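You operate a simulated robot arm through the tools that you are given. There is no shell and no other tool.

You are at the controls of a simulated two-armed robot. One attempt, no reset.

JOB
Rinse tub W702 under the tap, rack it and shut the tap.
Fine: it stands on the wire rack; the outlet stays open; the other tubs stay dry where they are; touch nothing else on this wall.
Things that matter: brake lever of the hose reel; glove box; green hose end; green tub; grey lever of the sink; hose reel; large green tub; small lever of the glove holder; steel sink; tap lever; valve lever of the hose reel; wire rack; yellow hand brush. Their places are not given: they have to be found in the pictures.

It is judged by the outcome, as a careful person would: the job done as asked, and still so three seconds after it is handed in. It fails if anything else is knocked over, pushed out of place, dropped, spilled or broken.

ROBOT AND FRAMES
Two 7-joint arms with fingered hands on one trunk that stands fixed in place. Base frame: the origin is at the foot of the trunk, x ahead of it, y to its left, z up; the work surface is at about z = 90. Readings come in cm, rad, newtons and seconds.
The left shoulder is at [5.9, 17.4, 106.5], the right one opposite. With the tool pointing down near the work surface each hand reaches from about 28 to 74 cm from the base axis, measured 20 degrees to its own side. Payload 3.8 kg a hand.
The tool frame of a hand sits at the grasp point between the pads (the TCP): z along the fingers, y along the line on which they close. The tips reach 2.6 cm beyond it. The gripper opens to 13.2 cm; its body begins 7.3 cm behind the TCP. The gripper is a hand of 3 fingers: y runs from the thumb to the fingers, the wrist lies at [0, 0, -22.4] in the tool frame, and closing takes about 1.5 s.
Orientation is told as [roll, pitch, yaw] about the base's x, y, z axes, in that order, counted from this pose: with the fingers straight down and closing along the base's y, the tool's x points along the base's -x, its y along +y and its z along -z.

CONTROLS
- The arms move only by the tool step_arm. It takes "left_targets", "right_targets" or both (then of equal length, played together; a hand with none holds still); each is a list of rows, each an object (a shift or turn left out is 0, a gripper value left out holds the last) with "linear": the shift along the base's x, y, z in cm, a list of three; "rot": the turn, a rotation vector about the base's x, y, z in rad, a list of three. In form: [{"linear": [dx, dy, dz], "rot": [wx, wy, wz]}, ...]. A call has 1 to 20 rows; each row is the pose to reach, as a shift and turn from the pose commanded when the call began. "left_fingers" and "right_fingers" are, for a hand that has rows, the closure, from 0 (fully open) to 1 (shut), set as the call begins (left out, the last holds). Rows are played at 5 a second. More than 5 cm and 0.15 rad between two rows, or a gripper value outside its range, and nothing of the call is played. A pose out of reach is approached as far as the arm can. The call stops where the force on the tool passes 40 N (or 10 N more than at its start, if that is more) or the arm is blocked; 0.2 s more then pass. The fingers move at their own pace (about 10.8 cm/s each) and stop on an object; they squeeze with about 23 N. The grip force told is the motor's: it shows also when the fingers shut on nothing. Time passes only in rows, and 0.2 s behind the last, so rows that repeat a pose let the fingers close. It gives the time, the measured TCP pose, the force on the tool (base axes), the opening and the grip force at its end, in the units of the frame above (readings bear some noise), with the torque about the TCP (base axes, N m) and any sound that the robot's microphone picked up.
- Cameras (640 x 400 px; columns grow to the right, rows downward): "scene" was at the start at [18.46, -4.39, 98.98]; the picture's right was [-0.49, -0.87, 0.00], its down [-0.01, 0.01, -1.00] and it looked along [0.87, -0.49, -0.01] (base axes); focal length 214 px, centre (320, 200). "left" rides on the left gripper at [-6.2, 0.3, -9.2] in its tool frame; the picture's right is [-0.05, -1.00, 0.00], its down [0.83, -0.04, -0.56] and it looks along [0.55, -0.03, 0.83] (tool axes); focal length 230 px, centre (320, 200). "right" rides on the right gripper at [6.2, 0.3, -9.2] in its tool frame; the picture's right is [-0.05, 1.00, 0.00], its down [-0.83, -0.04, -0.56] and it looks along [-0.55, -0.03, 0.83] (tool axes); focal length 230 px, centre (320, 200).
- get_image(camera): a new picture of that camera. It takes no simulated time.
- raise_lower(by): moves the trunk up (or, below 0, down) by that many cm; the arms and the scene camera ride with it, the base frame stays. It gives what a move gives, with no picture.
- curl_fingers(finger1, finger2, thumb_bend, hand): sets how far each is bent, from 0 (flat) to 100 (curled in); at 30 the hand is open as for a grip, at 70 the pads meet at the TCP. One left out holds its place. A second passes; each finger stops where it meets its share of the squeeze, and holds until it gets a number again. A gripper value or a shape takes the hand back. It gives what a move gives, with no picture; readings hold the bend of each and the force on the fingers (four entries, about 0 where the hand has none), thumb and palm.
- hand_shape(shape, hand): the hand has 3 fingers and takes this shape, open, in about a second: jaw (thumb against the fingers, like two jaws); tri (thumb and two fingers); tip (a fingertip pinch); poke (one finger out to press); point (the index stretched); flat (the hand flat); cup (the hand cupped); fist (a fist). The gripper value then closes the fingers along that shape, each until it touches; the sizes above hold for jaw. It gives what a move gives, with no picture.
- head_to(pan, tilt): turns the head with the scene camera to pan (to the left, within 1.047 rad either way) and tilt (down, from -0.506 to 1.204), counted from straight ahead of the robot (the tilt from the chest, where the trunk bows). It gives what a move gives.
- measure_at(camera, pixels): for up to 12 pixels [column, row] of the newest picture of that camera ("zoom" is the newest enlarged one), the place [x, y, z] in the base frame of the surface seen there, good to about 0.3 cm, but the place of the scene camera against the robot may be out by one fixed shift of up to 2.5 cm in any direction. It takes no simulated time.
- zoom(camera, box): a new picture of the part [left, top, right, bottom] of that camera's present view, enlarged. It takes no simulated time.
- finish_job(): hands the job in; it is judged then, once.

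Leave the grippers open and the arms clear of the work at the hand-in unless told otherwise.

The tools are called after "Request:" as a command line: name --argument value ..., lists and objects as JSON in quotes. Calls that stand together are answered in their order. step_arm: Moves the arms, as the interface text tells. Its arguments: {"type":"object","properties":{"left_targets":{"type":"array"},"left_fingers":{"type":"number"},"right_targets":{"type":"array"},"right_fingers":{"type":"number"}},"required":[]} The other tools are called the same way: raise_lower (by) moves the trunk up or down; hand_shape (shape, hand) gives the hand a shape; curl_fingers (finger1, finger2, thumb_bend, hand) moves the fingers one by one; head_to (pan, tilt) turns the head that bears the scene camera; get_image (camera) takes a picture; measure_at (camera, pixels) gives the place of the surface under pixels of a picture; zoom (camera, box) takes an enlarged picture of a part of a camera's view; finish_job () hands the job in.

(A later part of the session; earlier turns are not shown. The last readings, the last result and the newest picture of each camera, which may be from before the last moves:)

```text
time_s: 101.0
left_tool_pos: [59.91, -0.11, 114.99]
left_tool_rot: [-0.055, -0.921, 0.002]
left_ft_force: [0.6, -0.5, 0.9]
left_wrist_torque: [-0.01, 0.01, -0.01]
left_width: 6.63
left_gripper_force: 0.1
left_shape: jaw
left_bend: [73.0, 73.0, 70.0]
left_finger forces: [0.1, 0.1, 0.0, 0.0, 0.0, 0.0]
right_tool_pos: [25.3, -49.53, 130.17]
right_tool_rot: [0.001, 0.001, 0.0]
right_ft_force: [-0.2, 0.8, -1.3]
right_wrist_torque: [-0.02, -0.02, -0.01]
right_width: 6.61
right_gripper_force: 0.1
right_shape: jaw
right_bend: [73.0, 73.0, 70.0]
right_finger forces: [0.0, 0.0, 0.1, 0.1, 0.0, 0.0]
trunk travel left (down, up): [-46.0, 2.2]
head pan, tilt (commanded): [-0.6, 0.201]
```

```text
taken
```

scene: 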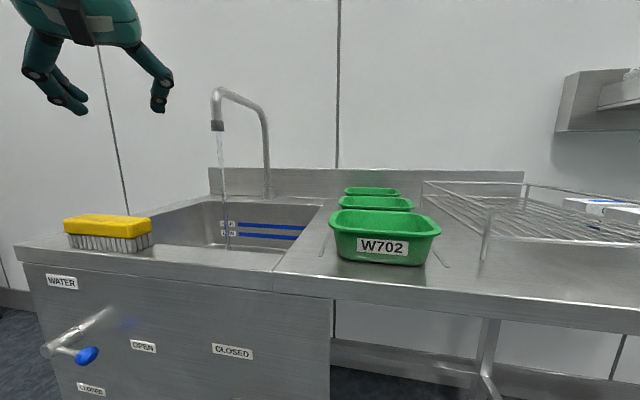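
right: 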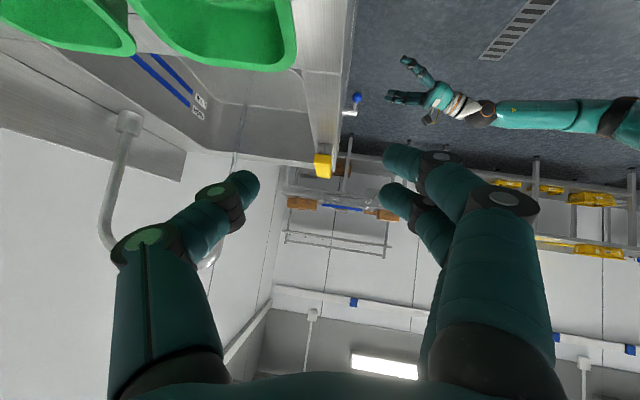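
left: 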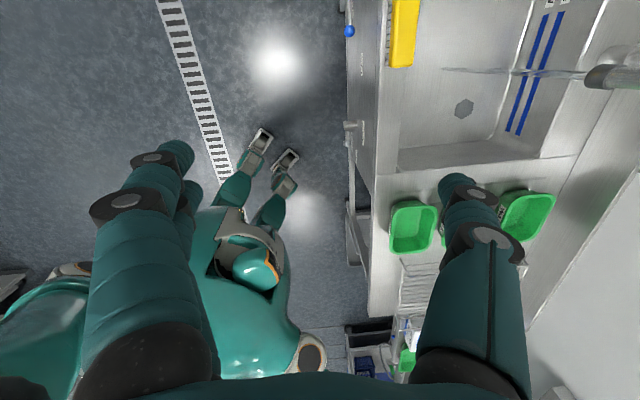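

Good. I go a bit further toward the stream, staying left of the spout.

Request:
step_arm --left_targets '[{"linear": [3, -1.5, -3]}, {"linear": [6, -3, -6]}, {"linear": [9, -4.5, -9]}, {"linear": [11.5, -6, -12]}]'

Request:
get_image --camera "scene"

Request:
get_image --camera "left"

```text
time_s: 102.0
left_tool_pos: [71.62, -6.07, 102.76]
left_tool_rot: [-0.049, -0.921, 0.002]
left_ft_force: [-0.7, -0.2, -0.6]
left_wrist_torque: [0.03, 0.01, 0.0]
left_width: 6.66
left_gripper_force: 0.0
left_shape: jaw
left_bend: [73.0, 73.0, 70.0]
left_finger forces: [0.0, 0.0, 0.0, 0.0, 0.0, 0.1]
right_tool_pos: [25.28, -49.59, 130.26]
right_tool_rot: [0.001, 0.002, -0.002]
right_ft_force: [0.1, -0.3, 0.5]
right_wrist_torque: [-0.03, 0.02, -0.02]
right_width: 6.59
right_gripper_force: 0.0
right_shape: jaw
right_bend: [73.0, 73.0, 70.0]
right_finger forces: [0.0, 0.0, 0.1, 0.0, 0.0, 0.1]
trunk travel left (down, up): [-46.0, 2.2]
head pan, tilt (commanded): [-0.6, 0.201]
```

```text
taken
```

scene: 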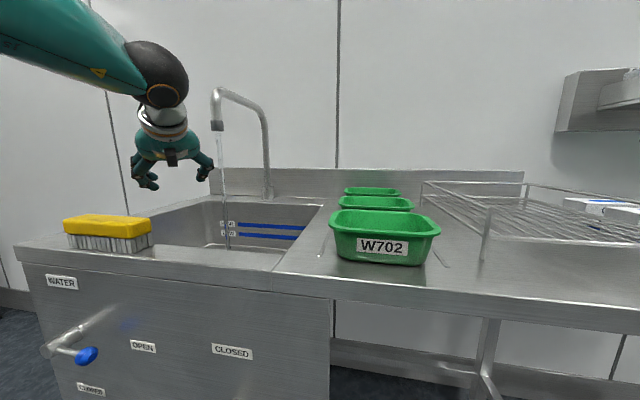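

```text
taken
```

left: 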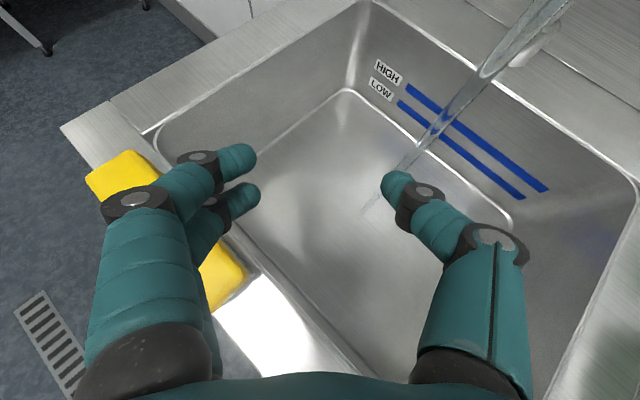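

The left arm reaches the tap area easily. Now I bring it over W702's left short wall: turn to yaw −45°, pointing across the bench, at z≈112.

Request:
step_arm --left_targets '[{"linear": [-3.2, -2.2, 2], "rot": [0, 0, -0.098]}, {"linear": [-6.4, -4.7, 4], "rot": [0, 0, -0.196]}, {"linear": [-9.6, -7.3, 6], "rot": [0, 0, -0.294]}, {"linear": [-12.8, -9.9, 7.5], "rot": [0, 0, -0.393]}, {"linear": [-16, -12.5, 9], "rot": [0, 0, -0.491]}, {"linear": [-19.2, -15.1, 9.3], "rot": [0, 0, -0.589]}, {"linear": [-22.4, -17.7, 9.3], "rot": [0, 0, -0.687]}, {"linear": [-25.6, -20.3, 9.3], "rot": [0, 0, -0.785]}, {"linear": [-25.6, -20.3, 9.3], "rot": [0, 0, -0.785]}]'

Request:
get_image --camera "scene"

Request:
get_image --camera "left"

```text
time_s: 104.0
left_tool_pos: [45.82, -26.25, 112.39]
left_tool_rot: [-0.054, -0.924, -0.784]
left_ft_force: [-0.1, 0.7, 0.3]
left_wrist_torque: [-0.02, 0.01, 0.03]
left_width: 6.66
left_gripper_force: 0.1
left_shape: jaw
left_bend: [73.0, 73.0, 70.0]
left_finger forces: [0.1, 0.1, 0.0, 0.0, 0.0, 0.0]
right_tool_pos: [25.21, -49.62, 130.26]
right_tool_rot: [0.002, -0.001, 0.0]
right_ft_force: [0.1, 0.6, -0.8]
right_wrist_torque: [-0.03, -0.03, 0.02]
right_width: 6.59
right_gripper_force: 0.0
right_shape: jaw
right_bend: [73.0, 73.0, 70.0]
right_finger forces: [0.0, 0.1, 0.0, 0.0, 0.0, 0.0]
trunk travel left (down, up): [-46.0, 2.2]
head pan, tilt (commanded): [-0.6, 0.201]
```

```text
taken
```

scene: 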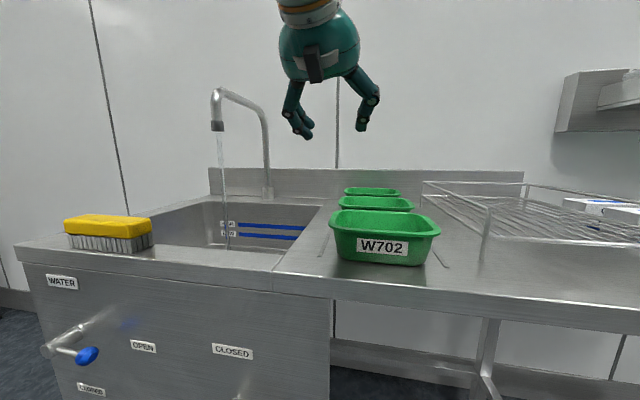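

```text
taken
```

left: 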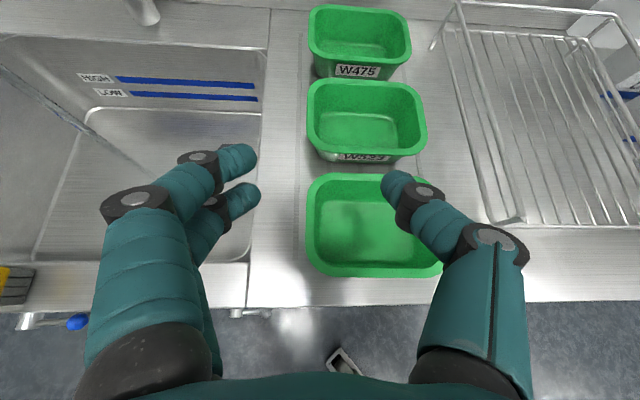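

Excellent view: fingers to the left of the tub's left wall, thumb above its inside. I'll zoom and measure W702's rim from here.

Request:
zoom --camera "left" --box '[220, 140, 460, 290]'

Request:
measure_at --camera "left" --pixels '[[308, 225], [312, 225], [316, 225], [320, 225], [370, 272], [370, 268], [365, 175], [365, 180], [340, 230], [312, 205], [312, 250], [245, 160]]'

```text
2.67 times, centred on (340, 215) of left
```

zoom: 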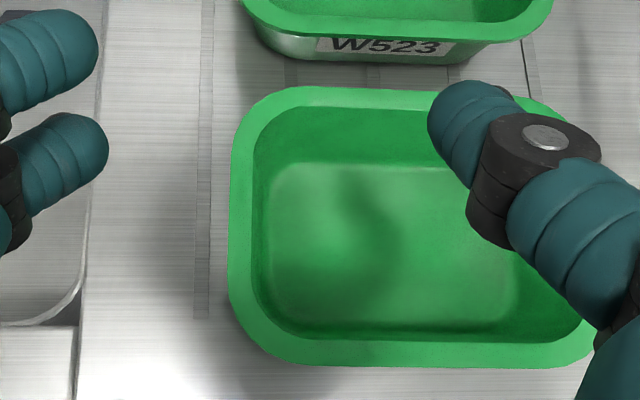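

```text
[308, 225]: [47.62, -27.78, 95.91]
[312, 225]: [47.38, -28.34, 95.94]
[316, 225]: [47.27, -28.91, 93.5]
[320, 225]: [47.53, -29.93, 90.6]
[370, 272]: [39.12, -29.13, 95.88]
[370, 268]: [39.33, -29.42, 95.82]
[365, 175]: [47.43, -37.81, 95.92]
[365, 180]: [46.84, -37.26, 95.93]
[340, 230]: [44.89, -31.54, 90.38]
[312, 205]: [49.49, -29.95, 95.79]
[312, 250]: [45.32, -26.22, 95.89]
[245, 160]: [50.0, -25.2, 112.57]
```

The left wall's rim outer edge is at s≈14.0, its inner face at s≈13.1, and the tub spans depth 48.1 to 60.6. I'll line the left hand up on that wall and go down to z≈100.

Request:
step_arm --left_targets '[{"linear": [1.77, -2.53, -3]}, {"linear": [1.77, -2.53, -7]}, {"linear": [1.77, -2.53, -11]}, {"linear": [1.77, -2.53, -12.4]}, {"linear": [1.77, -2.53, -12.4]}]'

Request:
get_image --camera "left"

Request:
zoom --camera "scene" --box '[260, 140, 460, 280]'

```text
time_s: 105.2
left_tool_pos: [47.71, -28.69, 99.85]
left_tool_rot: [-0.051, -0.925, -0.782]
left_ft_force: [-0.1, -0.5, 0.3]
left_wrist_torque: [0.02, -0.02, -0.03]
left_width: 6.63
left_gripper_force: 0.0
left_shape: jaw
left_bend: [73.0, 73.0, 70.0]
left_finger forces: [0.1, 0.1, 0.0, 0.0, 0.0, 0.0]
right_tool_pos: [25.17, -49.6, 130.3]
right_tool_rot: [0.001, 0.0, 0.0]
right_ft_force: [0.3, 0.0, -0.2]
right_wrist_torque: [0.0, 0.0, 0.0]
right_width: 6.58
right_gripper_force: 0.1
right_shape: jaw
right_bend: [73.0, 73.0, 70.0]
right_finger forces: [0.0, 0.0, 0.0, 0.0, 0.1, 0.1]
trunk travel left (down, up): [-46.0, 2.2]
head pan, tilt (commanded): [-0.6, 0.201]
```

```text
taken
```

left: 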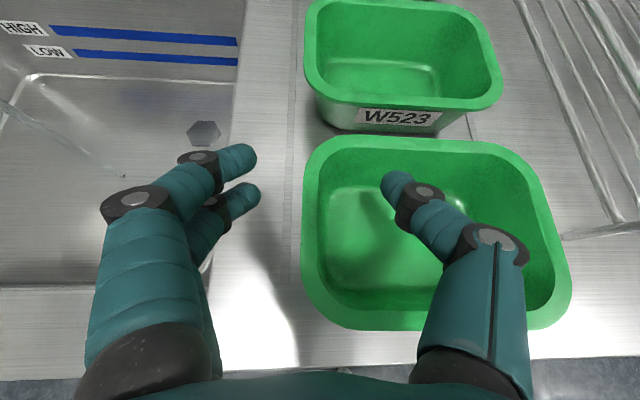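

```text
2.86 times, centred on (360, 210) of scene
```

zoom: 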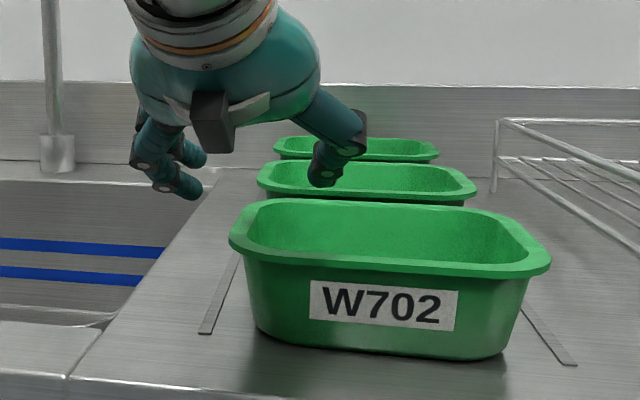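

Well aligned. I lower the last 5.2 cm and check.

Request:
step_arm --left_targets '[{"linear": [0, 0, -2]}, {"linear": [0, 0, -4]}, {"linear": [0, 0, -5.2]}, {"linear": [0, 0, -5.2]}]'

Request:
get_image --camera "left"

Request:
zoom --camera "scene" --box '[260, 140, 460, 280]'

```text
time_s: 106.2
left_tool_pos: [47.65, -28.72, 94.53]
left_tool_rot: [-0.054, -0.923, -0.783]
left_ft_force: [1.0, 0.4, 0.6]
left_wrist_torque: [0.0, 0.01, 0.0]
left_width: 6.66
left_gripper_force: 0.1
left_shape: jaw
left_bend: [73.0, 73.0, 70.0]
left_finger forces: [0.1, 0.1, 0.1, 0.1, 0.0, 0.0]
right_tool_pos: [25.02, -49.55, 130.32]
right_tool_rot: [0.001, 0.001, 0.001]
right_ft_force: [-0.3, -0.7, -0.2]
right_wrist_torque: [0.01, 0.0, -0.01]
right_width: 6.58
right_gripper_force: 0.1
right_shape: jaw
right_bend: [73.0, 73.0, 70.0]
right_finger forces: [0.0, 0.1, 0.0, 0.1, 0.0, 0.0]
trunk travel left (down, up): [-46.0, 2.2]
head pan, tilt (commanded): [-0.6, 0.201]
```

```text
taken
```

left: 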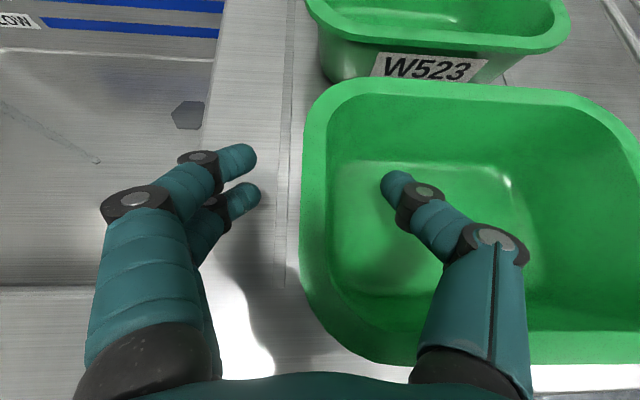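

```text
2.86 times, centred on (360, 210) of scene
```

zoom: 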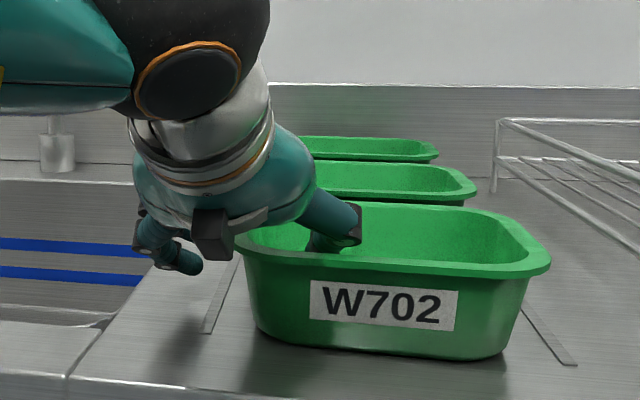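

The thumb is inside and the fingers are outside the left wall, with no contact. Closing now.

Request:
step_arm --left_targets '[{"linear": [0, 0, 0]}, {"linear": [0, 0, 0]}, {"linear": [0, 0, 0]}, {"linear": [0, 0, 0]}, {"linear": [0, 0, 0]}, {"linear": [0, 0, 0]}, {"linear": [0, 0, 0]}, {"linear": [0, 0, 0]}]' --left_fingers 1.0

Request:
get_image --camera "left"

Request:
zoom --camera "scene" --box '[260, 140, 460, 280]'

```text
time_s: 108.0
left_tool_pos: [47.8, -28.7, 94.76]
left_tool_rot: [-0.053, -0.924, -0.783]
left_ft_force: [-1.0, 0.3, 0.6]
left_wrist_torque: [-0.04, 0.02, 0.01]
left_width: 0.03
left_gripper_force: 22.9
left_shape: jaw
left_bend: [70.0, 68.0, 70.0]
left_finger forces: [9.8, 10.3, 0.0, 0.0, 20.4, 0.0]
right_tool_pos: [25.13, -49.63, 130.26]
right_tool_rot: [0.001, 0.0, 0.001]
right_ft_force: [-0.5, -0.4, 0.7]
right_wrist_torque: [-0.01, 0.01, -0.01]
right_width: 6.59
right_gripper_force: 0.0
right_shape: jaw
right_bend: [73.0, 73.0, 70.0]
right_finger forces: [0.0, 0.0, 0.0, 0.0, 0.0, 0.0]
trunk travel left (down, up): [-46.0, 2.2]
head pan, tilt (commanded): [-0.6, 0.201]
```

```text
taken
```

left: 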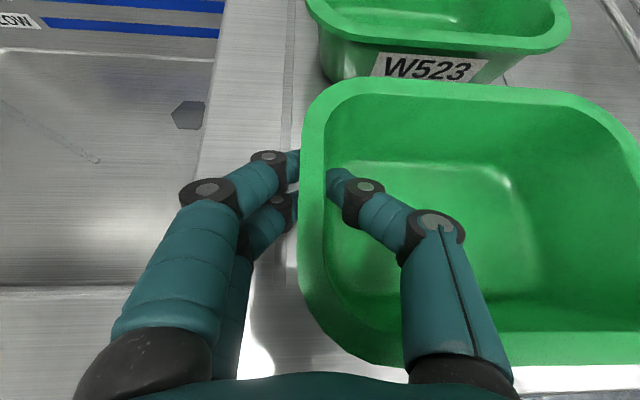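

```text
2.86 times, centred on (360, 210) of scene
```

zoom: 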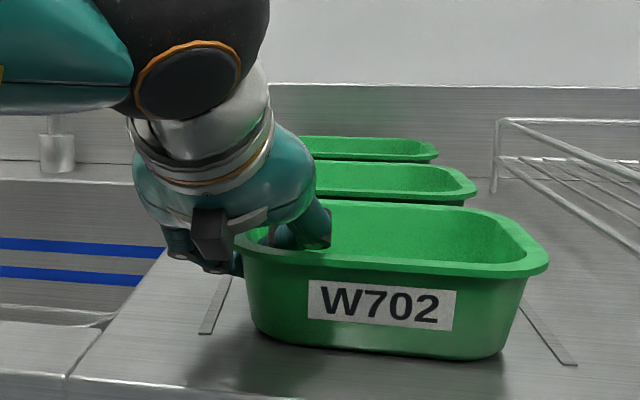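

Firm grip (thumb 20 N, fingers 10 N each), and the tub hasn't shifted. I lift straight up 4 cm.

Request:
step_arm --left_targets '[{"linear": [0, 0, 0.7]}, {"linear": [0, 0, 1.6]}, {"linear": [0, 0, 2.8]}, {"linear": [0, 0, 4]}, {"linear": [0, 0, 4]}]'

Request:
get_image --camera "left"

Request:
zoom --camera "scene" --box '[260, 120, 460, 280]'

```text
time_s: 109.2
left_tool_pos: [47.72, -28.79, 98.64]
left_tool_rot: [-0.054, -0.923, -0.785]
left_ft_force: [-0.2, 0.3, -2.1]
left_wrist_torque: [0.04, -0.05, 0.02]
left_width: 0.0
left_gripper_force: 22.9
left_shape: jaw
left_bend: [70.0, 67.0, 70.0]
left_finger forces: [9.2, 12.9, 0.1, 0.0, 22.1, 0.1]
right_tool_pos: [25.08, -49.53, 130.24]
right_tool_rot: [0.002, 0.001, 0.0]
right_ft_force: [0.0, -0.2, -0.4]
right_wrist_torque: [0.02, 0.0, -0.01]
right_width: 6.58
right_gripper_force: 0.0
right_shape: jaw
right_bend: [73.0, 73.0, 70.0]
right_finger forces: [0.1, 0.0, 0.0, 0.0, 0.0, 0.0]
trunk travel left (down, up): [-46.0, 2.2]
head pan, tilt (commanded): [-0.6, 0.201]
```

```text
taken
```

left: 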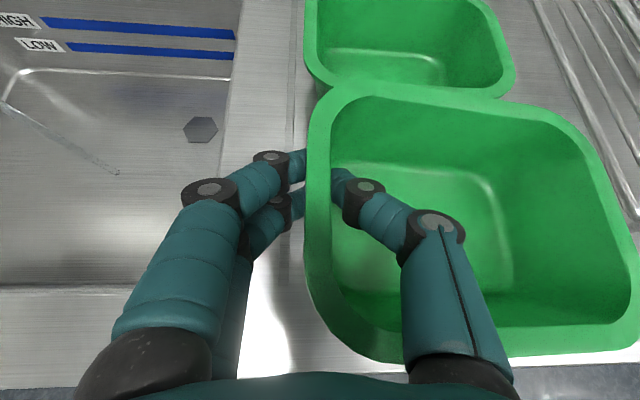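

```text
2.50 times, centred on (360, 200) of scene
```

zoom: 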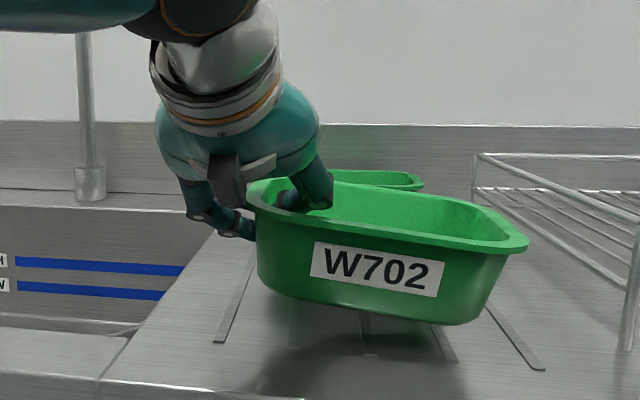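

The tub hangs from the hand with its far end drooping a little. I'll measure the slope.

Request:
measure_at --camera "left" --pixels '[[315, 150], [312, 250], [420, 92], [560, 130], [625, 250], [600, 335], [450, 360]]'

```text
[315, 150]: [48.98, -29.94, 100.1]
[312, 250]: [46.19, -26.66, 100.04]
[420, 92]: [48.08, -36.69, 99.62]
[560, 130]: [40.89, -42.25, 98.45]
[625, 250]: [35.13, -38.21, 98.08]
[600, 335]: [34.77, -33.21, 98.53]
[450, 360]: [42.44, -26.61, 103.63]
```

It droops only 6°: rim 100.1 at the hand, 98.2 at the far end. That's stable and fine for rinsing. I carry it up and left over the sink toward the stream, turning gradually to yaw 0.

Request:
step_arm --left_targets '[{"linear": [0, 0, 2.7]}, {"linear": [0, 0, 5.4]}, {"linear": [2.5, 3, 6.4], "rot": [0, 0, 0.06]}, {"linear": [5, 6.2, 6.4], "rot": [0, 0, 0.12]}, {"linear": [7.5, 9.4, 6.4], "rot": [0, 0, 0.2]}, {"linear": [10, 12.2, 6.4], "rot": [0, 0, 0.29]}, {"linear": [13, 14.8, 6.4], "rot": [0, 0, 0.38]}]'

Request:
get_image --camera "left"

Request:
get_image --camera "scene"

```text
time_s: 110.8
left_tool_pos: [60.76, -13.91, 105.06]
left_tool_rot: [-0.055, -0.923, -0.4]
left_ft_force: [-0.1, 0.7, -1.7]
left_wrist_torque: [0.08, -0.03, -0.01]
left_width: 0.01
left_gripper_force: 23.4
left_shape: jaw
left_bend: [70.0, 67.0, 70.0]
left_finger forces: [9.1, 13.0, 0.0, 0.1, 22.2, 0.0]
right_tool_pos: [25.2, -49.59, 130.31]
right_tool_rot: [0.002, 0.003, 0.001]
right_ft_force: [0.4, 0.2, 1.4]
right_wrist_torque: [0.0, -0.01, 0.02]
right_width: 6.58
right_gripper_force: 0.0
right_shape: jaw
right_bend: [73.0, 73.0, 70.0]
right_finger forces: [0.0, 0.0, 0.0, 0.0, 0.0, 0.0]
trunk travel left (down, up): [-46.0, 2.2]
head pan, tilt (commanded): [-0.6, 0.201]
```

```text
taken
```

left: 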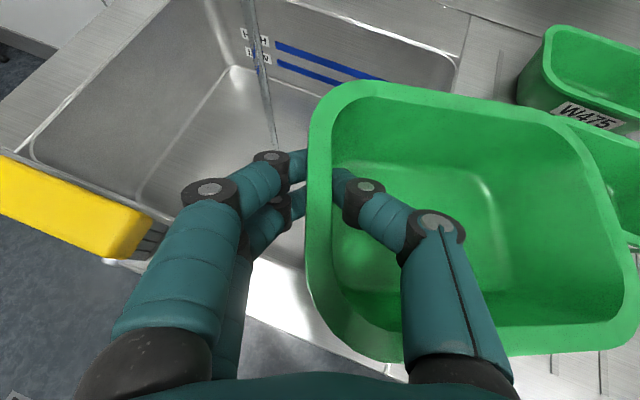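

```text
taken
```

scene: 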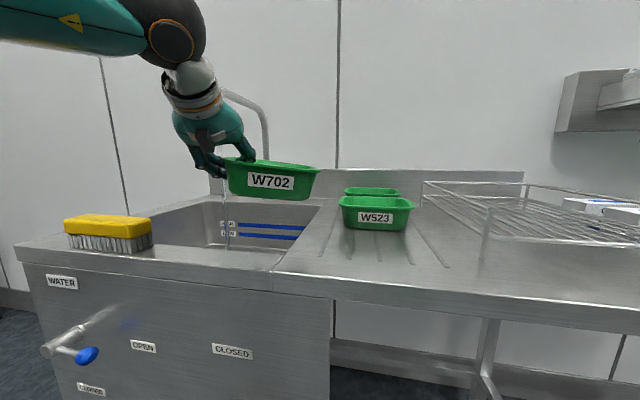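

The tub is steady. I take it the last stretch under the stream and lower it to z≈99.

Request:
step_arm --left_targets '[{"linear": [3.6, 1.7, -1.2], "rot": [0, 0, 0.1]}, {"linear": [7.2, 3.3, -2.5], "rot": [0, 0, 0.2]}, {"linear": [10.8, 5.0, -4], "rot": [0, 0, 0.3]}, {"linear": [14.0, 6.3, -6], "rot": [0, 0, 0.4]}, {"linear": [14.0, 6.3, -6], "rot": [0, 0, 0.4]}]'

Request:
get_image --camera "left"

Request:
get_image --camera "scene"

```text
time_s: 112.0
left_tool_pos: [74.55, -7.71, 99.23]
left_tool_rot: [-0.055, -0.924, -0.003]
left_ft_force: [-0.5, -0.9, -1.4]
left_wrist_torque: [0.05, 0.0, -0.02]
left_width: 0.0
left_gripper_force: 23.6
left_shape: jaw
left_bend: [71.0, 67.0, 70.0]
left_finger forces: [9.1, 12.9, 0.0, 0.1, 22.0, 0.1]
right_tool_pos: [25.1, -49.49, 130.29]
right_tool_rot: [0.0, 0.001, 0.0]
right_ft_force: [0.7, 0.0, 0.0]
right_wrist_torque: [-0.02, -0.01, 0.02]
right_width: 6.6
right_gripper_force: 0.1
right_shape: jaw
right_bend: [73.0, 73.0, 70.0]
right_finger forces: [0.0, 0.0, 0.1, 0.1, 0.1, 0.1]
trunk travel left (down, up): [-46.0, 2.2]
head pan, tilt (commanded): [-0.6, 0.201]
```

```text
taken
```

left: 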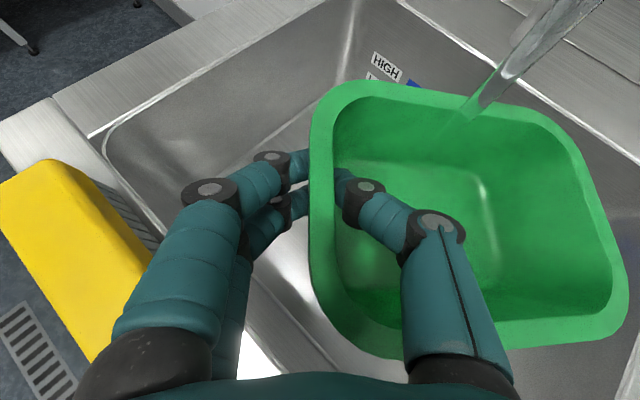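

```text
taken
```

scene: 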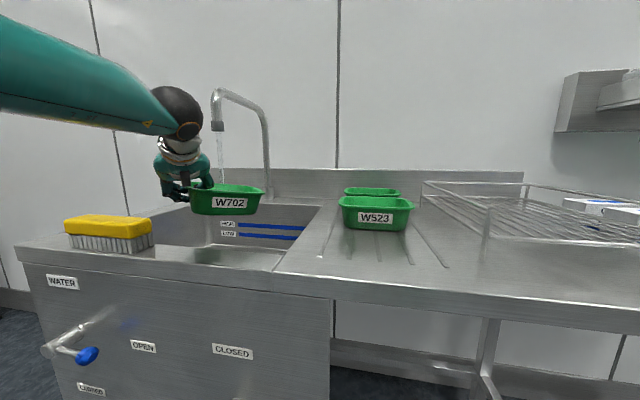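

The stream falls into the tub near its back wall. I shift 2 cm further so it lands near the middle, and hold there, moving slightly so the whole inside gets rinsed.

Request:
step_arm --left_targets '[{"linear": [1, 0, 0]}, {"linear": [2, 0, 0]}, {"linear": [2, 0, 0]}, {"linear": [2, 1, 0]}, {"linear": [2, 2, 0]}, {"linear": [2, 2, 0]}, {"linear": [2, 1, 0]}, {"linear": [2, 0, 0]}, {"linear": [2, 0, 0]}, {"linear": [2, -1, 0]}, {"linear": [2, -2, 0]}, {"linear": [2, -2, 0]}, {"linear": [2, -1, 0]}, {"linear": [2, 0, 0]}]'

Request:
get_image --camera "left"

Request:
zoom --camera "scene" --box '[140, 80, 320, 260]'

```text
time_s: 115.0
left_tool_pos: [76.71, -7.63, 99.07]
left_tool_rot: [-0.053, -0.923, -0.004]
left_ft_force: [-0.4, -0.2, -0.7]
left_wrist_torque: [0.05, -0.02, 0.02]
left_width: 0.01
left_gripper_force: 22.7
left_shape: jaw
left_bend: [71.0, 67.0, 70.0]
left_finger forces: [9.2, 12.7, 0.1, 0.1, 21.9, 0.0]
left hand out of reach, approached as far as the arm can: row 10, 11, 12, 13
right_tool_pos: [25.15, -49.6, 130.25]
right_tool_rot: [0.002, 0.0, -0.001]
right_ft_force: [-1.2, 0.0, 0.4]
right_wrist_torque: [-0.02, -0.01, 0.01]
right_width: 6.58
right_gripper_force: 0.1
right_shape: jaw
right_bend: [73.0, 73.0, 70.0]
right_finger forces: [0.0, 0.1, 0.1, 0.0, 0.0, 0.1]
trunk travel left (down, up): [-46.0, 2.2]
head pan, tilt (commanded): [-0.6, 0.201]
```

```text
taken
```

left: 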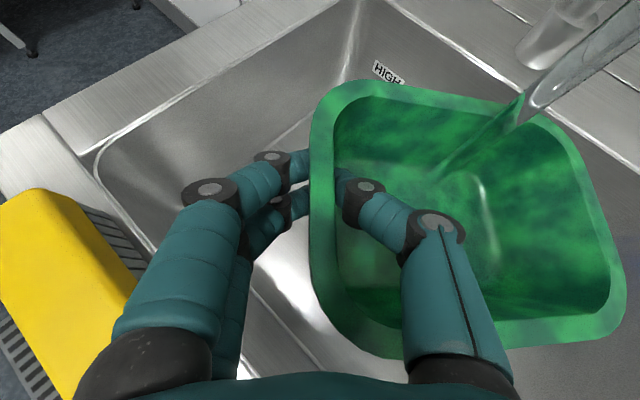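

```text
2.22 times, centred on (230, 170) of scene
```

zoom: 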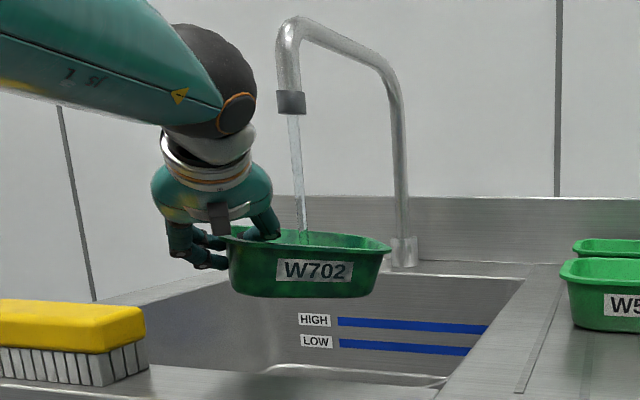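

The tub's surface is turning wet in patches. I keep rinsing a few more seconds with small movements.

Request:
step_arm --left_targets '[{"linear": [-1, 0, 0]}, {"linear": [-1, 1, 0]}, {"linear": [-1, 2, 0]}, {"linear": [-1, 3, 0]}, {"linear": [-1, 4, 0]}, {"linear": [-1, 4, 0]}, {"linear": [-1, 3, 0]}, {"linear": [-1, 2, 0]}, {"linear": [-1, 1, 0]}, {"linear": [-1.5, 0, 0]}, {"linear": [-2, -1, 0]}, {"linear": [-2.5, -2, 0]}, {"linear": [-2.5, -3, 0]}, {"linear": [-2.5, -3, 0]}, {"linear": [-2.5, -2, 0]}, {"linear": [-2, -1, 0]}, {"linear": [-1.5, 0, 0]}, {"linear": [-1, 0, 0]}, {"linear": [-1, 0, 0]}, {"linear": [-1, 0, 0]}]'

Request:
get_image --camera "left"

Request:
zoom --camera "scene" --box '[140, 80, 320, 260]'

```text
time_s: 119.2
left_tool_pos: [75.78, -8.0, 99.12]
left_tool_rot: [-0.055, -0.924, -0.003]
left_ft_force: [1.2, 0.0, -1.0]
left_wrist_torque: [0.09, 0.0, -0.01]
left_width: 0.04
left_gripper_force: 22.3
left_shape: jaw
left_bend: [71.0, 67.0, 70.0]
left_finger forces: [9.2, 12.6, 0.0, 0.1, 21.8, 0.0]
right_tool_pos: [25.15, -49.67, 130.31]
right_tool_rot: [0.003, 0.001, -0.001]
right_ft_force: [-0.7, -0.3, 0.2]
right_wrist_torque: [0.01, 0.02, 0.03]
right_width: 6.59
right_gripper_force: 0.0
right_shape: jaw
right_bend: [73.0, 73.0, 70.0]
right_finger forces: [0.1, 0.1, 0.0, 0.1, 0.0, 0.0]
trunk travel left (down, up): [-46.0, 2.2]
head pan, tilt (commanded): [-0.6, 0.201]
```

```text
taken
```

left: 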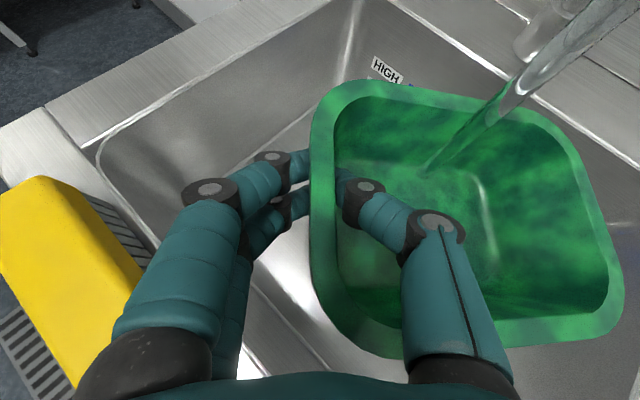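

```text
2.22 times, centred on (230, 170) of scene
```

zoom: 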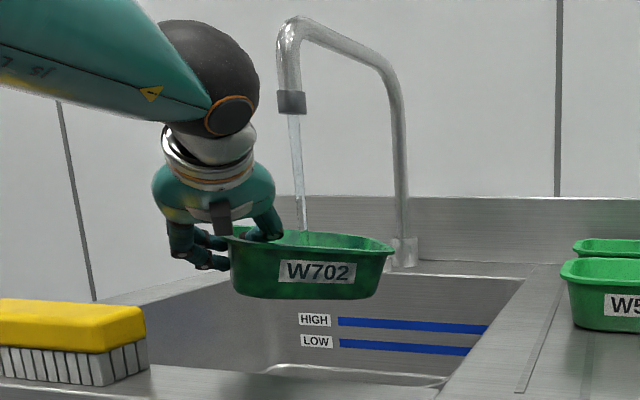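

It's wet all over after about 7 s in the stream. I draw it out of the stream, still over the sink.

Request:
step_arm --left_targets '[{"linear": [-2.5, 1, 1]}, {"linear": [-5, 2, 2]}, {"linear": [-7.3, 3, 4]}, {"linear": [-7.3, 3, 4]}]'

Request:
step_arm --left_targets '[{"linear": [0, 0, 0], "rot": [0.13, 0, 0]}, {"linear": [0, 0, 0], "rot": [0.26, 0, 0]}]'

Request:
get_image --camera "left"

Request:
zoom --camera "scene" --box '[140, 80, 320, 260]'

```text
time_s: 120.2
left_tool_pos: [68.49, -4.66, 103.08]
left_tool_rot: [-0.053, -0.924, -0.004]
left_ft_force: [-0.3, 0.0, -0.6]
left_wrist_torque: [0.08, 0.01, -0.02]
left_width: 0.0
left_gripper_force: 23.6
left_shape: jaw
left_bend: [71.0, 67.0, 70.0]
left_finger forces: [9.1, 12.5, 0.0, 0.0, 21.6, 0.0]
right_tool_pos: [25.12, -49.65, 130.05]
right_tool_rot: [0.001, 0.002, 0.0]
right_ft_force: [0.7, -0.1, 0.2]
right_wrist_torque: [0.01, 0.03, 0.02]
right_width: 6.57
right_gripper_force: 0.1
right_shape: jaw
right_bend: [73.0, 73.0, 70.0]
right_finger forces: [0.0, 0.0, 0.0, 0.1, 0.0, 0.0]
trunk travel left (down, up): [-46.0, 2.2]
head pan, tilt (commanded): [-0.6, 0.201]
```

```text
time_s: 120.8
left_tool_pos: [68.31, -4.73, 103.13]
left_tool_rot: [0.364, -0.878, -0.333]
left_ft_force: [0.4, -0.5, -1.8]
left_wrist_torque: [0.09, -0.01, -0.04]
left_width: 0.02
left_gripper_force: 23.3
left_shape: jaw
left_bend: [71.0, 67.0, 70.0]
left_finger forces: [9.2, 12.1, 0.1, 0.0, 21.6, 0.1]
right_tool_pos: [25.1, -49.52, 130.26]
right_tool_rot: [0.001, 0.0, 0.001]
right_ft_force: [0.5, -0.2, -0.7]
right_wrist_torque: [-0.01, 0.0, 0.01]
right_width: 6.57
right_gripper_force: 0.1
right_shape: jaw
right_bend: [73.0, 73.0, 70.0]
right_finger forces: [0.0, 0.1, 0.0, 0.0, 0.0, 0.0]
trunk travel left (down, up): [-46.0, 2.2]
head pan, tilt (commanded): [-0.6, 0.201]
```

```text
taken
```

left: 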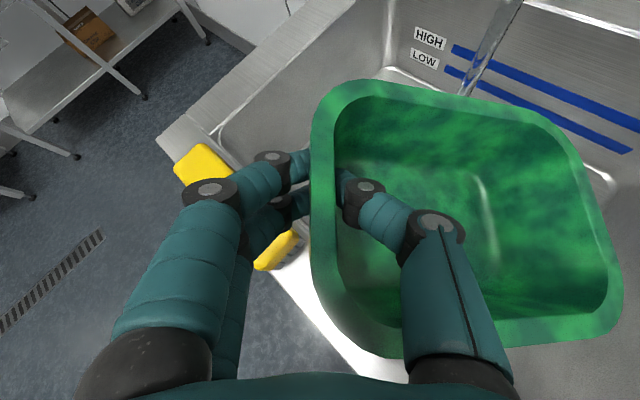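

```text
2.22 times, centred on (230, 170) of scene
```

zoom: 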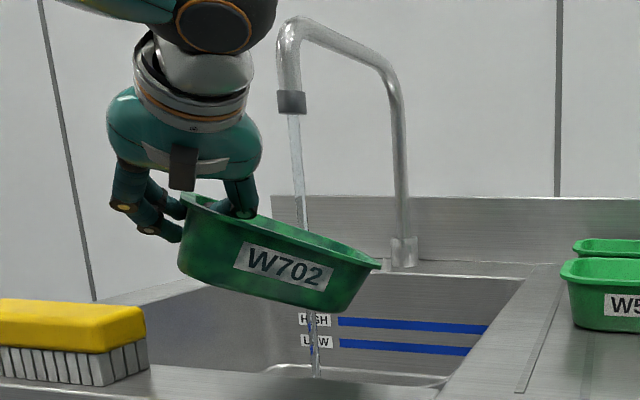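

The tilt works. I tip it further so anything inside runs out into the sink, and hold a moment.

Request:
step_arm --left_targets '[{"rot": [0.13, 0, 0]}, {"rot": [0.26, 0, 0]}, {"rot": [0.39, 0, 0]}, {"rot": [0.52, 0, 0]}, {"rot": [0.52, 0, 0]}, {"rot": [0.52, 0, 0]}]'

Request:
get_image --camera "left"

Request:
zoom --camera "scene" --box '[140, 80, 320, 260]'

```text
time_s: 122.2
left_tool_pos: [68.43, -4.85, 103.15]
left_tool_rot: [0.969, -0.601, -0.751]
left_ft_force: [-0.1, 0.5, -0.6]
left_wrist_torque: [0.0, 0.02, 0.02]
left_width: 0.0
left_gripper_force: 23.1
left_shape: jaw
left_bend: [71.0, 67.0, 70.0]
left_finger forces: [9.5, 11.1, 0.1, 0.0, 21.3, 0.0]
right_tool_pos: [25.13, -49.65, 130.21]
right_tool_rot: [0.002, -0.001, -0.001]
right_ft_force: [-0.3, 0.0, 0.0]
right_wrist_torque: [-0.05, -0.01, -0.01]
right_width: 6.61
right_gripper_force: 0.1
right_shape: jaw
right_bend: [73.0, 73.0, 70.0]
right_finger forces: [0.0, 0.1, 0.0, 0.0, 0.0, 0.0]
trunk travel left (down, up): [-46.0, 2.2]
head pan, tilt (commanded): [-0.6, 0.201]
```

```text
taken
```

left: 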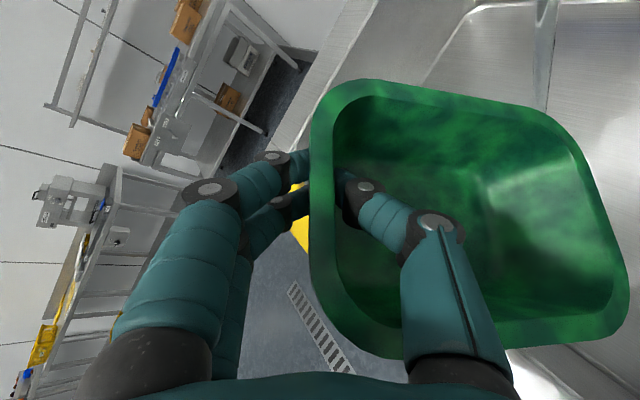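

```text
2.22 times, centred on (230, 170) of scene
```

zoom: 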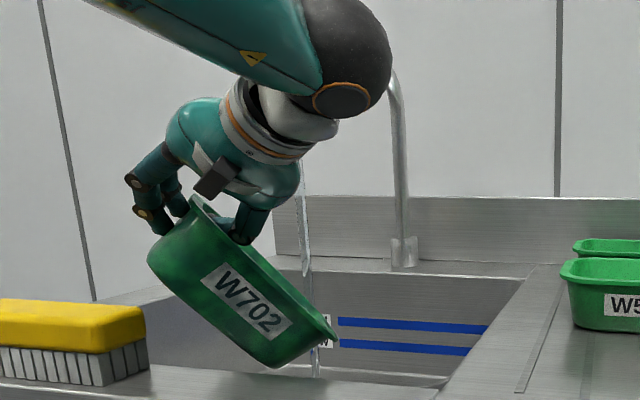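

The tub tips about 45° with a steady grip. I hold one more second, then bring it back level, compensating the small droop.

Request:
step_arm --left_targets '[{"rot": [0, 0, 0]}, {"rot": [0, 0, 0]}, {"rot": [0, 0, 0]}, {"rot": [0, 0, 0]}, {"rot": [0, 0, 0]}, {"rot": [-0.13, 0, 0]}, {"rot": [-0.26, 0, 0]}, {"rot": [-0.39, 0, 0]}, {"rot": [-0.52, 0, 0]}, {"rot": [-0.65, 0, 0]}, {"rot": [-0.78, 0, 0]}, {"rot": [-0.88, 0, 0]}, {"rot": [-0.88, 0, 0]}]'

Request:
get_image --camera "left"

Request:
zoom --camera "scene" --box '[140, 80, 320, 260]'

```text
time_s: 125.0
left_tool_pos: [68.46, -4.77, 103.15]
left_tool_rot: [-0.219, -0.916, 0.128]
left_ft_force: [0.1, 0.2, -1.0]
left_wrist_torque: [0.07, -0.05, 0.0]
left_width: 0.0
left_gripper_force: 22.9
left_shape: jaw
left_bend: [71.0, 67.0, 70.0]
left_finger forces: [9.1, 12.4, 0.0, 0.0, 21.3, 0.0]
right_tool_pos: [25.15, -49.57, 130.27]
right_tool_rot: [0.002, -0.001, -0.001]
right_ft_force: [-0.2, 0.1, -0.3]
right_wrist_torque: [-0.01, 0.0, 0.02]
right_width: 6.6
right_gripper_force: 0.1
right_shape: jaw
right_bend: [73.0, 73.0, 70.0]
right_finger forces: [0.0, 0.0, 0.0, 0.1, 0.0, 0.0]
trunk travel left (down, up): [-46.0, 2.2]
head pan, tilt (commanded): [-0.6, 0.201]
```

```text
taken
```

left: 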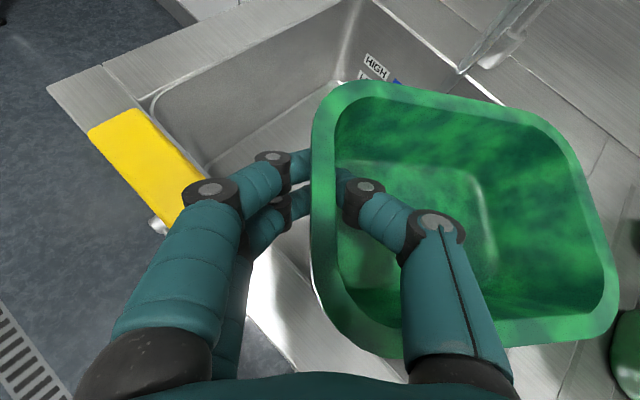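

```text
2.22 times, centred on (230, 170) of scene
```

zoom: 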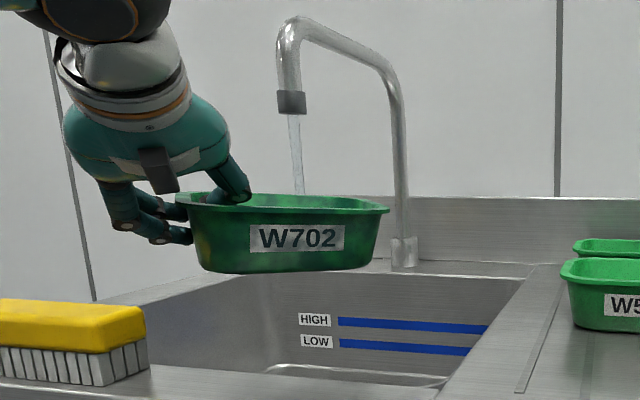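

The tub is level now. I'll check with rim heights.

Request:
measure_at --camera "left" --pixels '[[317, 150], [316, 240], [440, 97], [560, 130], [605, 230], [590, 325], [350, 325]]'

```text
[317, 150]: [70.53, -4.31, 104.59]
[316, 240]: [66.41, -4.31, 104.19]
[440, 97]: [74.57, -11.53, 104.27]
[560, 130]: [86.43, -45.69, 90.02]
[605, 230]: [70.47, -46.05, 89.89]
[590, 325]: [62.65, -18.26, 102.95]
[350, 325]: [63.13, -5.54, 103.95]
```

Nearly level. I let it drip a moment over the sink, then carry it back along the bench front, well in front of the other tubs, to above its old place.

Request:
step_arm --left_targets '[{"linear": [0, 0, 0]}, {"linear": [0, 0, 0]}, {"linear": [0, 0, 0]}, {"linear": [0, 0, 0]}, {"linear": [0, 0, 0]}, {"linear": [0, 0, 0]}, {"linear": [0, 0, 0]}, {"linear": [0, 0, 0]}, {"linear": [-3.5, -3, 1], "rot": [0, 0, -0.1]}, {"linear": [-6.5, -6.2, 1.9], "rot": [0, 0, -0.2]}, {"linear": [-10, -8, 1.9], "rot": [0, 0, -0.3]}, {"linear": [-13.5, -9.8, 1.9], "rot": [0, 0, -0.42]}]'

Request:
get_image --camera "left"

```text
time_s: 127.5
left_tool_pos: [54.71, -14.46, 105.13]
left_tool_rot: [-0.218, -0.918, -0.293]
left_ft_force: [0.6, -0.5, -1.2]
left_wrist_torque: [0.09, -0.04, -0.01]
left_width: 0.0
left_gripper_force: 22.8
left_shape: jaw
left_bend: [71.0, 67.0, 70.0]
left_finger forces: [9.1, 12.6, 0.1, 0.1, 21.5, 0.0]
right_tool_pos: [25.12, -49.57, 130.35]
right_tool_rot: [0.002, 0.0, -0.001]
right_ft_force: [-0.1, 0.1, 0.7]
right_wrist_torque: [-0.02, 0.0, -0.01]
right_width: 6.6
right_gripper_force: 0.1
right_shape: jaw
right_bend: [73.0, 73.0, 70.0]
right_finger forces: [0.0, 0.0, 0.0, 0.0, 0.0, 0.0]
trunk travel left (down, up): [-46.0, 2.2]
head pan, tilt (commanded): [-0.6, 0.201]
```

```text
taken
```

left: 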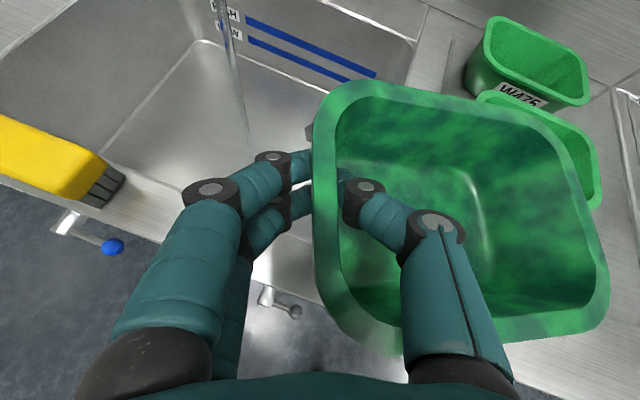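

Good. I continue to above its place, keeping forward of W523.

Request:
step_arm --left_targets '[{"linear": [-3.2, -2.1, 0], "rot": [0, 0, -0.12]}, {"linear": [-4.7, -5.8, 0], "rot": [0, 0, -0.22]}, {"linear": [-7, -9.1, -0.4], "rot": [0, 0, -0.3]}, {"linear": [-9.2, -12, -1.5], "rot": [0, 0, -0.365]}, {"linear": [-9.2, -12, -1.5], "rot": [0, 0, -0.365]}]'

Request:
get_image --camera "left"

Request:
get_image --camera "scene"

```text
time_s: 128.8
left_tool_pos: [45.63, -26.48, 103.49]
left_tool_rot: [-0.217, -0.917, -0.658]
left_ft_force: [0.5, -0.2, -1.4]
left_wrist_torque: [0.06, -0.07, 0.03]
left_width: 0.0
left_gripper_force: 23.1
left_shape: jaw
left_bend: [71.0, 67.0, 70.0]
left_finger forces: [8.9, 12.4, 0.0, 0.1, 21.3, 0.0]
right_tool_pos: [25.15, -49.47, 130.26]
right_tool_rot: [0.001, 0.0, 0.001]
right_ft_force: [-1.6, 0.1, -0.9]
right_wrist_torque: [0.02, -0.03, 0.02]
right_width: 6.55
right_gripper_force: 0.1
right_shape: jaw
right_bend: [73.0, 73.0, 70.0]
right_finger forces: [0.0, 0.1, 0.0, 0.0, 0.1, 0.1]
trunk travel left (down, up): [-46.0, 2.2]
head pan, tilt (commanded): [-0.6, 0.201]
```

```text
taken
```

left: 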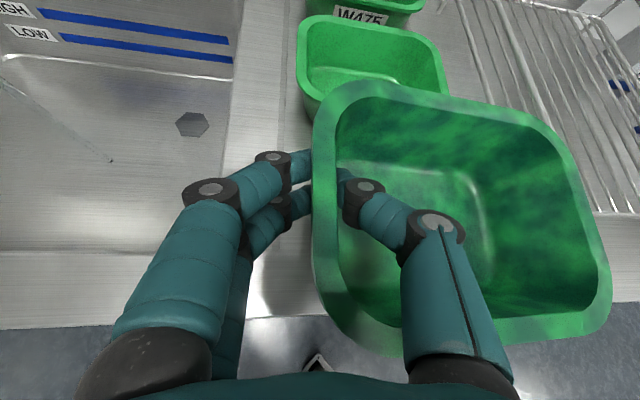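

```text
taken
```

scene: 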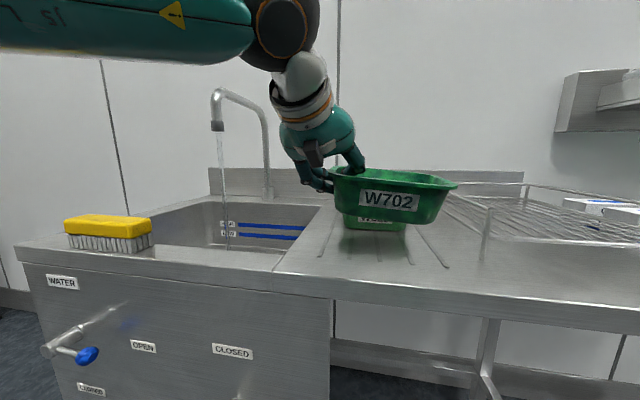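

I measure the tub's rim here: left, back, right and front points, to place it well.

Request:
measure_at --camera "left" --pixels '[[320, 150], [318, 240], [400, 92], [500, 108], [590, 230], [600, 290], [560, 330], [370, 345], [345, 25], [330, 90], [420, 95]]'

```text
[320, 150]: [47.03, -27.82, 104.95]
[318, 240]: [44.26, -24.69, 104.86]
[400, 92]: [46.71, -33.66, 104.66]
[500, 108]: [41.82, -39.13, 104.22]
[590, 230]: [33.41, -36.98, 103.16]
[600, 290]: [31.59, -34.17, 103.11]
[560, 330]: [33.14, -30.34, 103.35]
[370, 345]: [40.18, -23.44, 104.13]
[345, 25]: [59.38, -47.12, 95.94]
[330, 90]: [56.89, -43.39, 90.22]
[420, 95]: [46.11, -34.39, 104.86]
```

The far end droops 6° again, so I correct the level by a small turn, then lower to about 1.5 cm above the bench.

Request:
step_arm --left_targets '[{"linear": [0, 0, 0], "rot": [-0.023, 0.053, 0]}, {"linear": [0, 0, -1], "rot": [-0.046, 0.106, 0]}, {"linear": [0, 0, -3.5], "rot": [-0.046, 0.106, 0]}, {"linear": [0, 0, -6], "rot": [-0.046, 0.106, 0]}, {"linear": [0, 0, -7], "rot": [-0.046, 0.106, 0]}, {"linear": [0, 0, -7], "rot": [-0.046, 0.106, 0]}]'

Request:
get_image --camera "left"

Request:
zoom --camera "scene" --box '[260, 120, 500, 290]'

```text
time_s: 130.2
left_tool_pos: [45.74, -26.44, 96.57]
left_tool_rot: [-0.371, -0.854, -0.538]
left_ft_force: [0.2, 0.2, -1.2]
left_wrist_torque: [0.08, -0.09, 0.0]
left_width: 0.01
left_gripper_force: 22.8
left_shape: jaw
left_bend: [71.0, 67.0, 70.0]
left_finger forces: [9.0, 12.5, 0.0, 0.0, 21.4, 0.0]
right_tool_pos: [25.12, -49.52, 130.22]
right_tool_rot: [0.001, 0.001, -0.001]
right_ft_force: [0.5, 0.5, -0.1]
right_wrist_torque: [-0.01, 0.01, 0.0]
right_width: 6.61
right_gripper_force: 0.0
right_shape: jaw
right_bend: [73.0, 73.0, 70.0]
right_finger forces: [0.1, 0.0, 0.1, 0.1, 0.0, 0.0]
trunk travel left (down, up): [-46.0, 2.2]
head pan, tilt (commanded): [-0.6, 0.201]
```

```text
taken
```

left: 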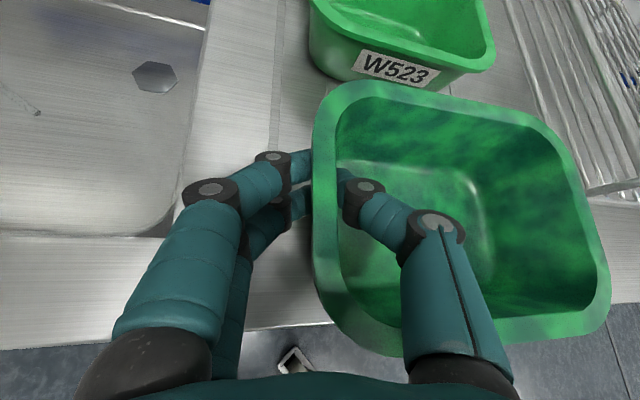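

```text
2.35 times, centred on (380, 205) of scene
```

zoom: 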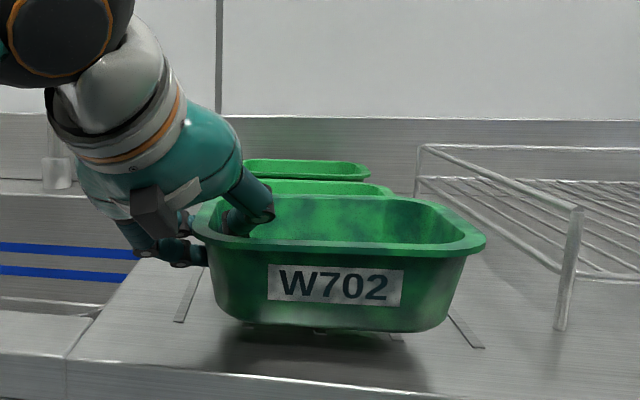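

Level and just above the bench. I lower gently to contact.

Request:
step_arm --left_targets '[{"linear": [0, 0, -0.6]}, {"linear": [0, 0, -1.2]}, {"linear": [0, 0, -1.6]}, {"linear": [0, 0, -1.9]}, {"linear": [0, 0, -1.9]}]'

Request:
zoom --camera "scene" --box '[260, 120, 500, 290]'

```text
time_s: 131.3
left_tool_pos: [45.8, -26.54, 94.62]
left_tool_rot: [-0.375, -0.855, -0.537]
left_ft_force: [-0.4, 0.6, -0.4]
left_wrist_torque: [0.05, -0.04, -0.02]
left_width: 0.01
left_gripper_force: 23.4
left_shape: jaw
left_bend: [71.0, 67.0, 70.0]
left_finger forces: [9.0, 12.5, 0.1, 0.0, 21.4, 0.1]
right_tool_pos: [25.16, -49.63, 130.22]
right_tool_rot: [0.002, -0.001, 0.0]
right_ft_force: [1.3, 0.7, 0.4]
right_wrist_torque: [0.01, -0.02, -0.02]
right_width: 6.58
right_gripper_force: 0.0
right_shape: jaw
right_bend: [73.0, 73.0, 70.0]
right_finger forces: [0.1, 0.1, 0.0, 0.0, 0.0, 0.0]
trunk travel left (down, up): [-46.0, 2.2]
head pan, tilt (commanded): [-0.6, 0.201]
```

```text
2.35 times, centred on (380, 205) of scene
```

zoom: 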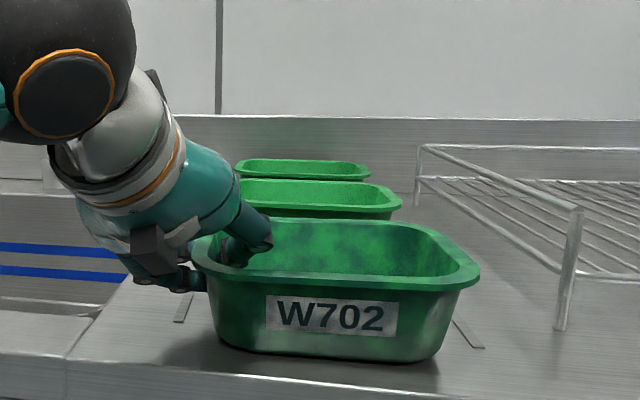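

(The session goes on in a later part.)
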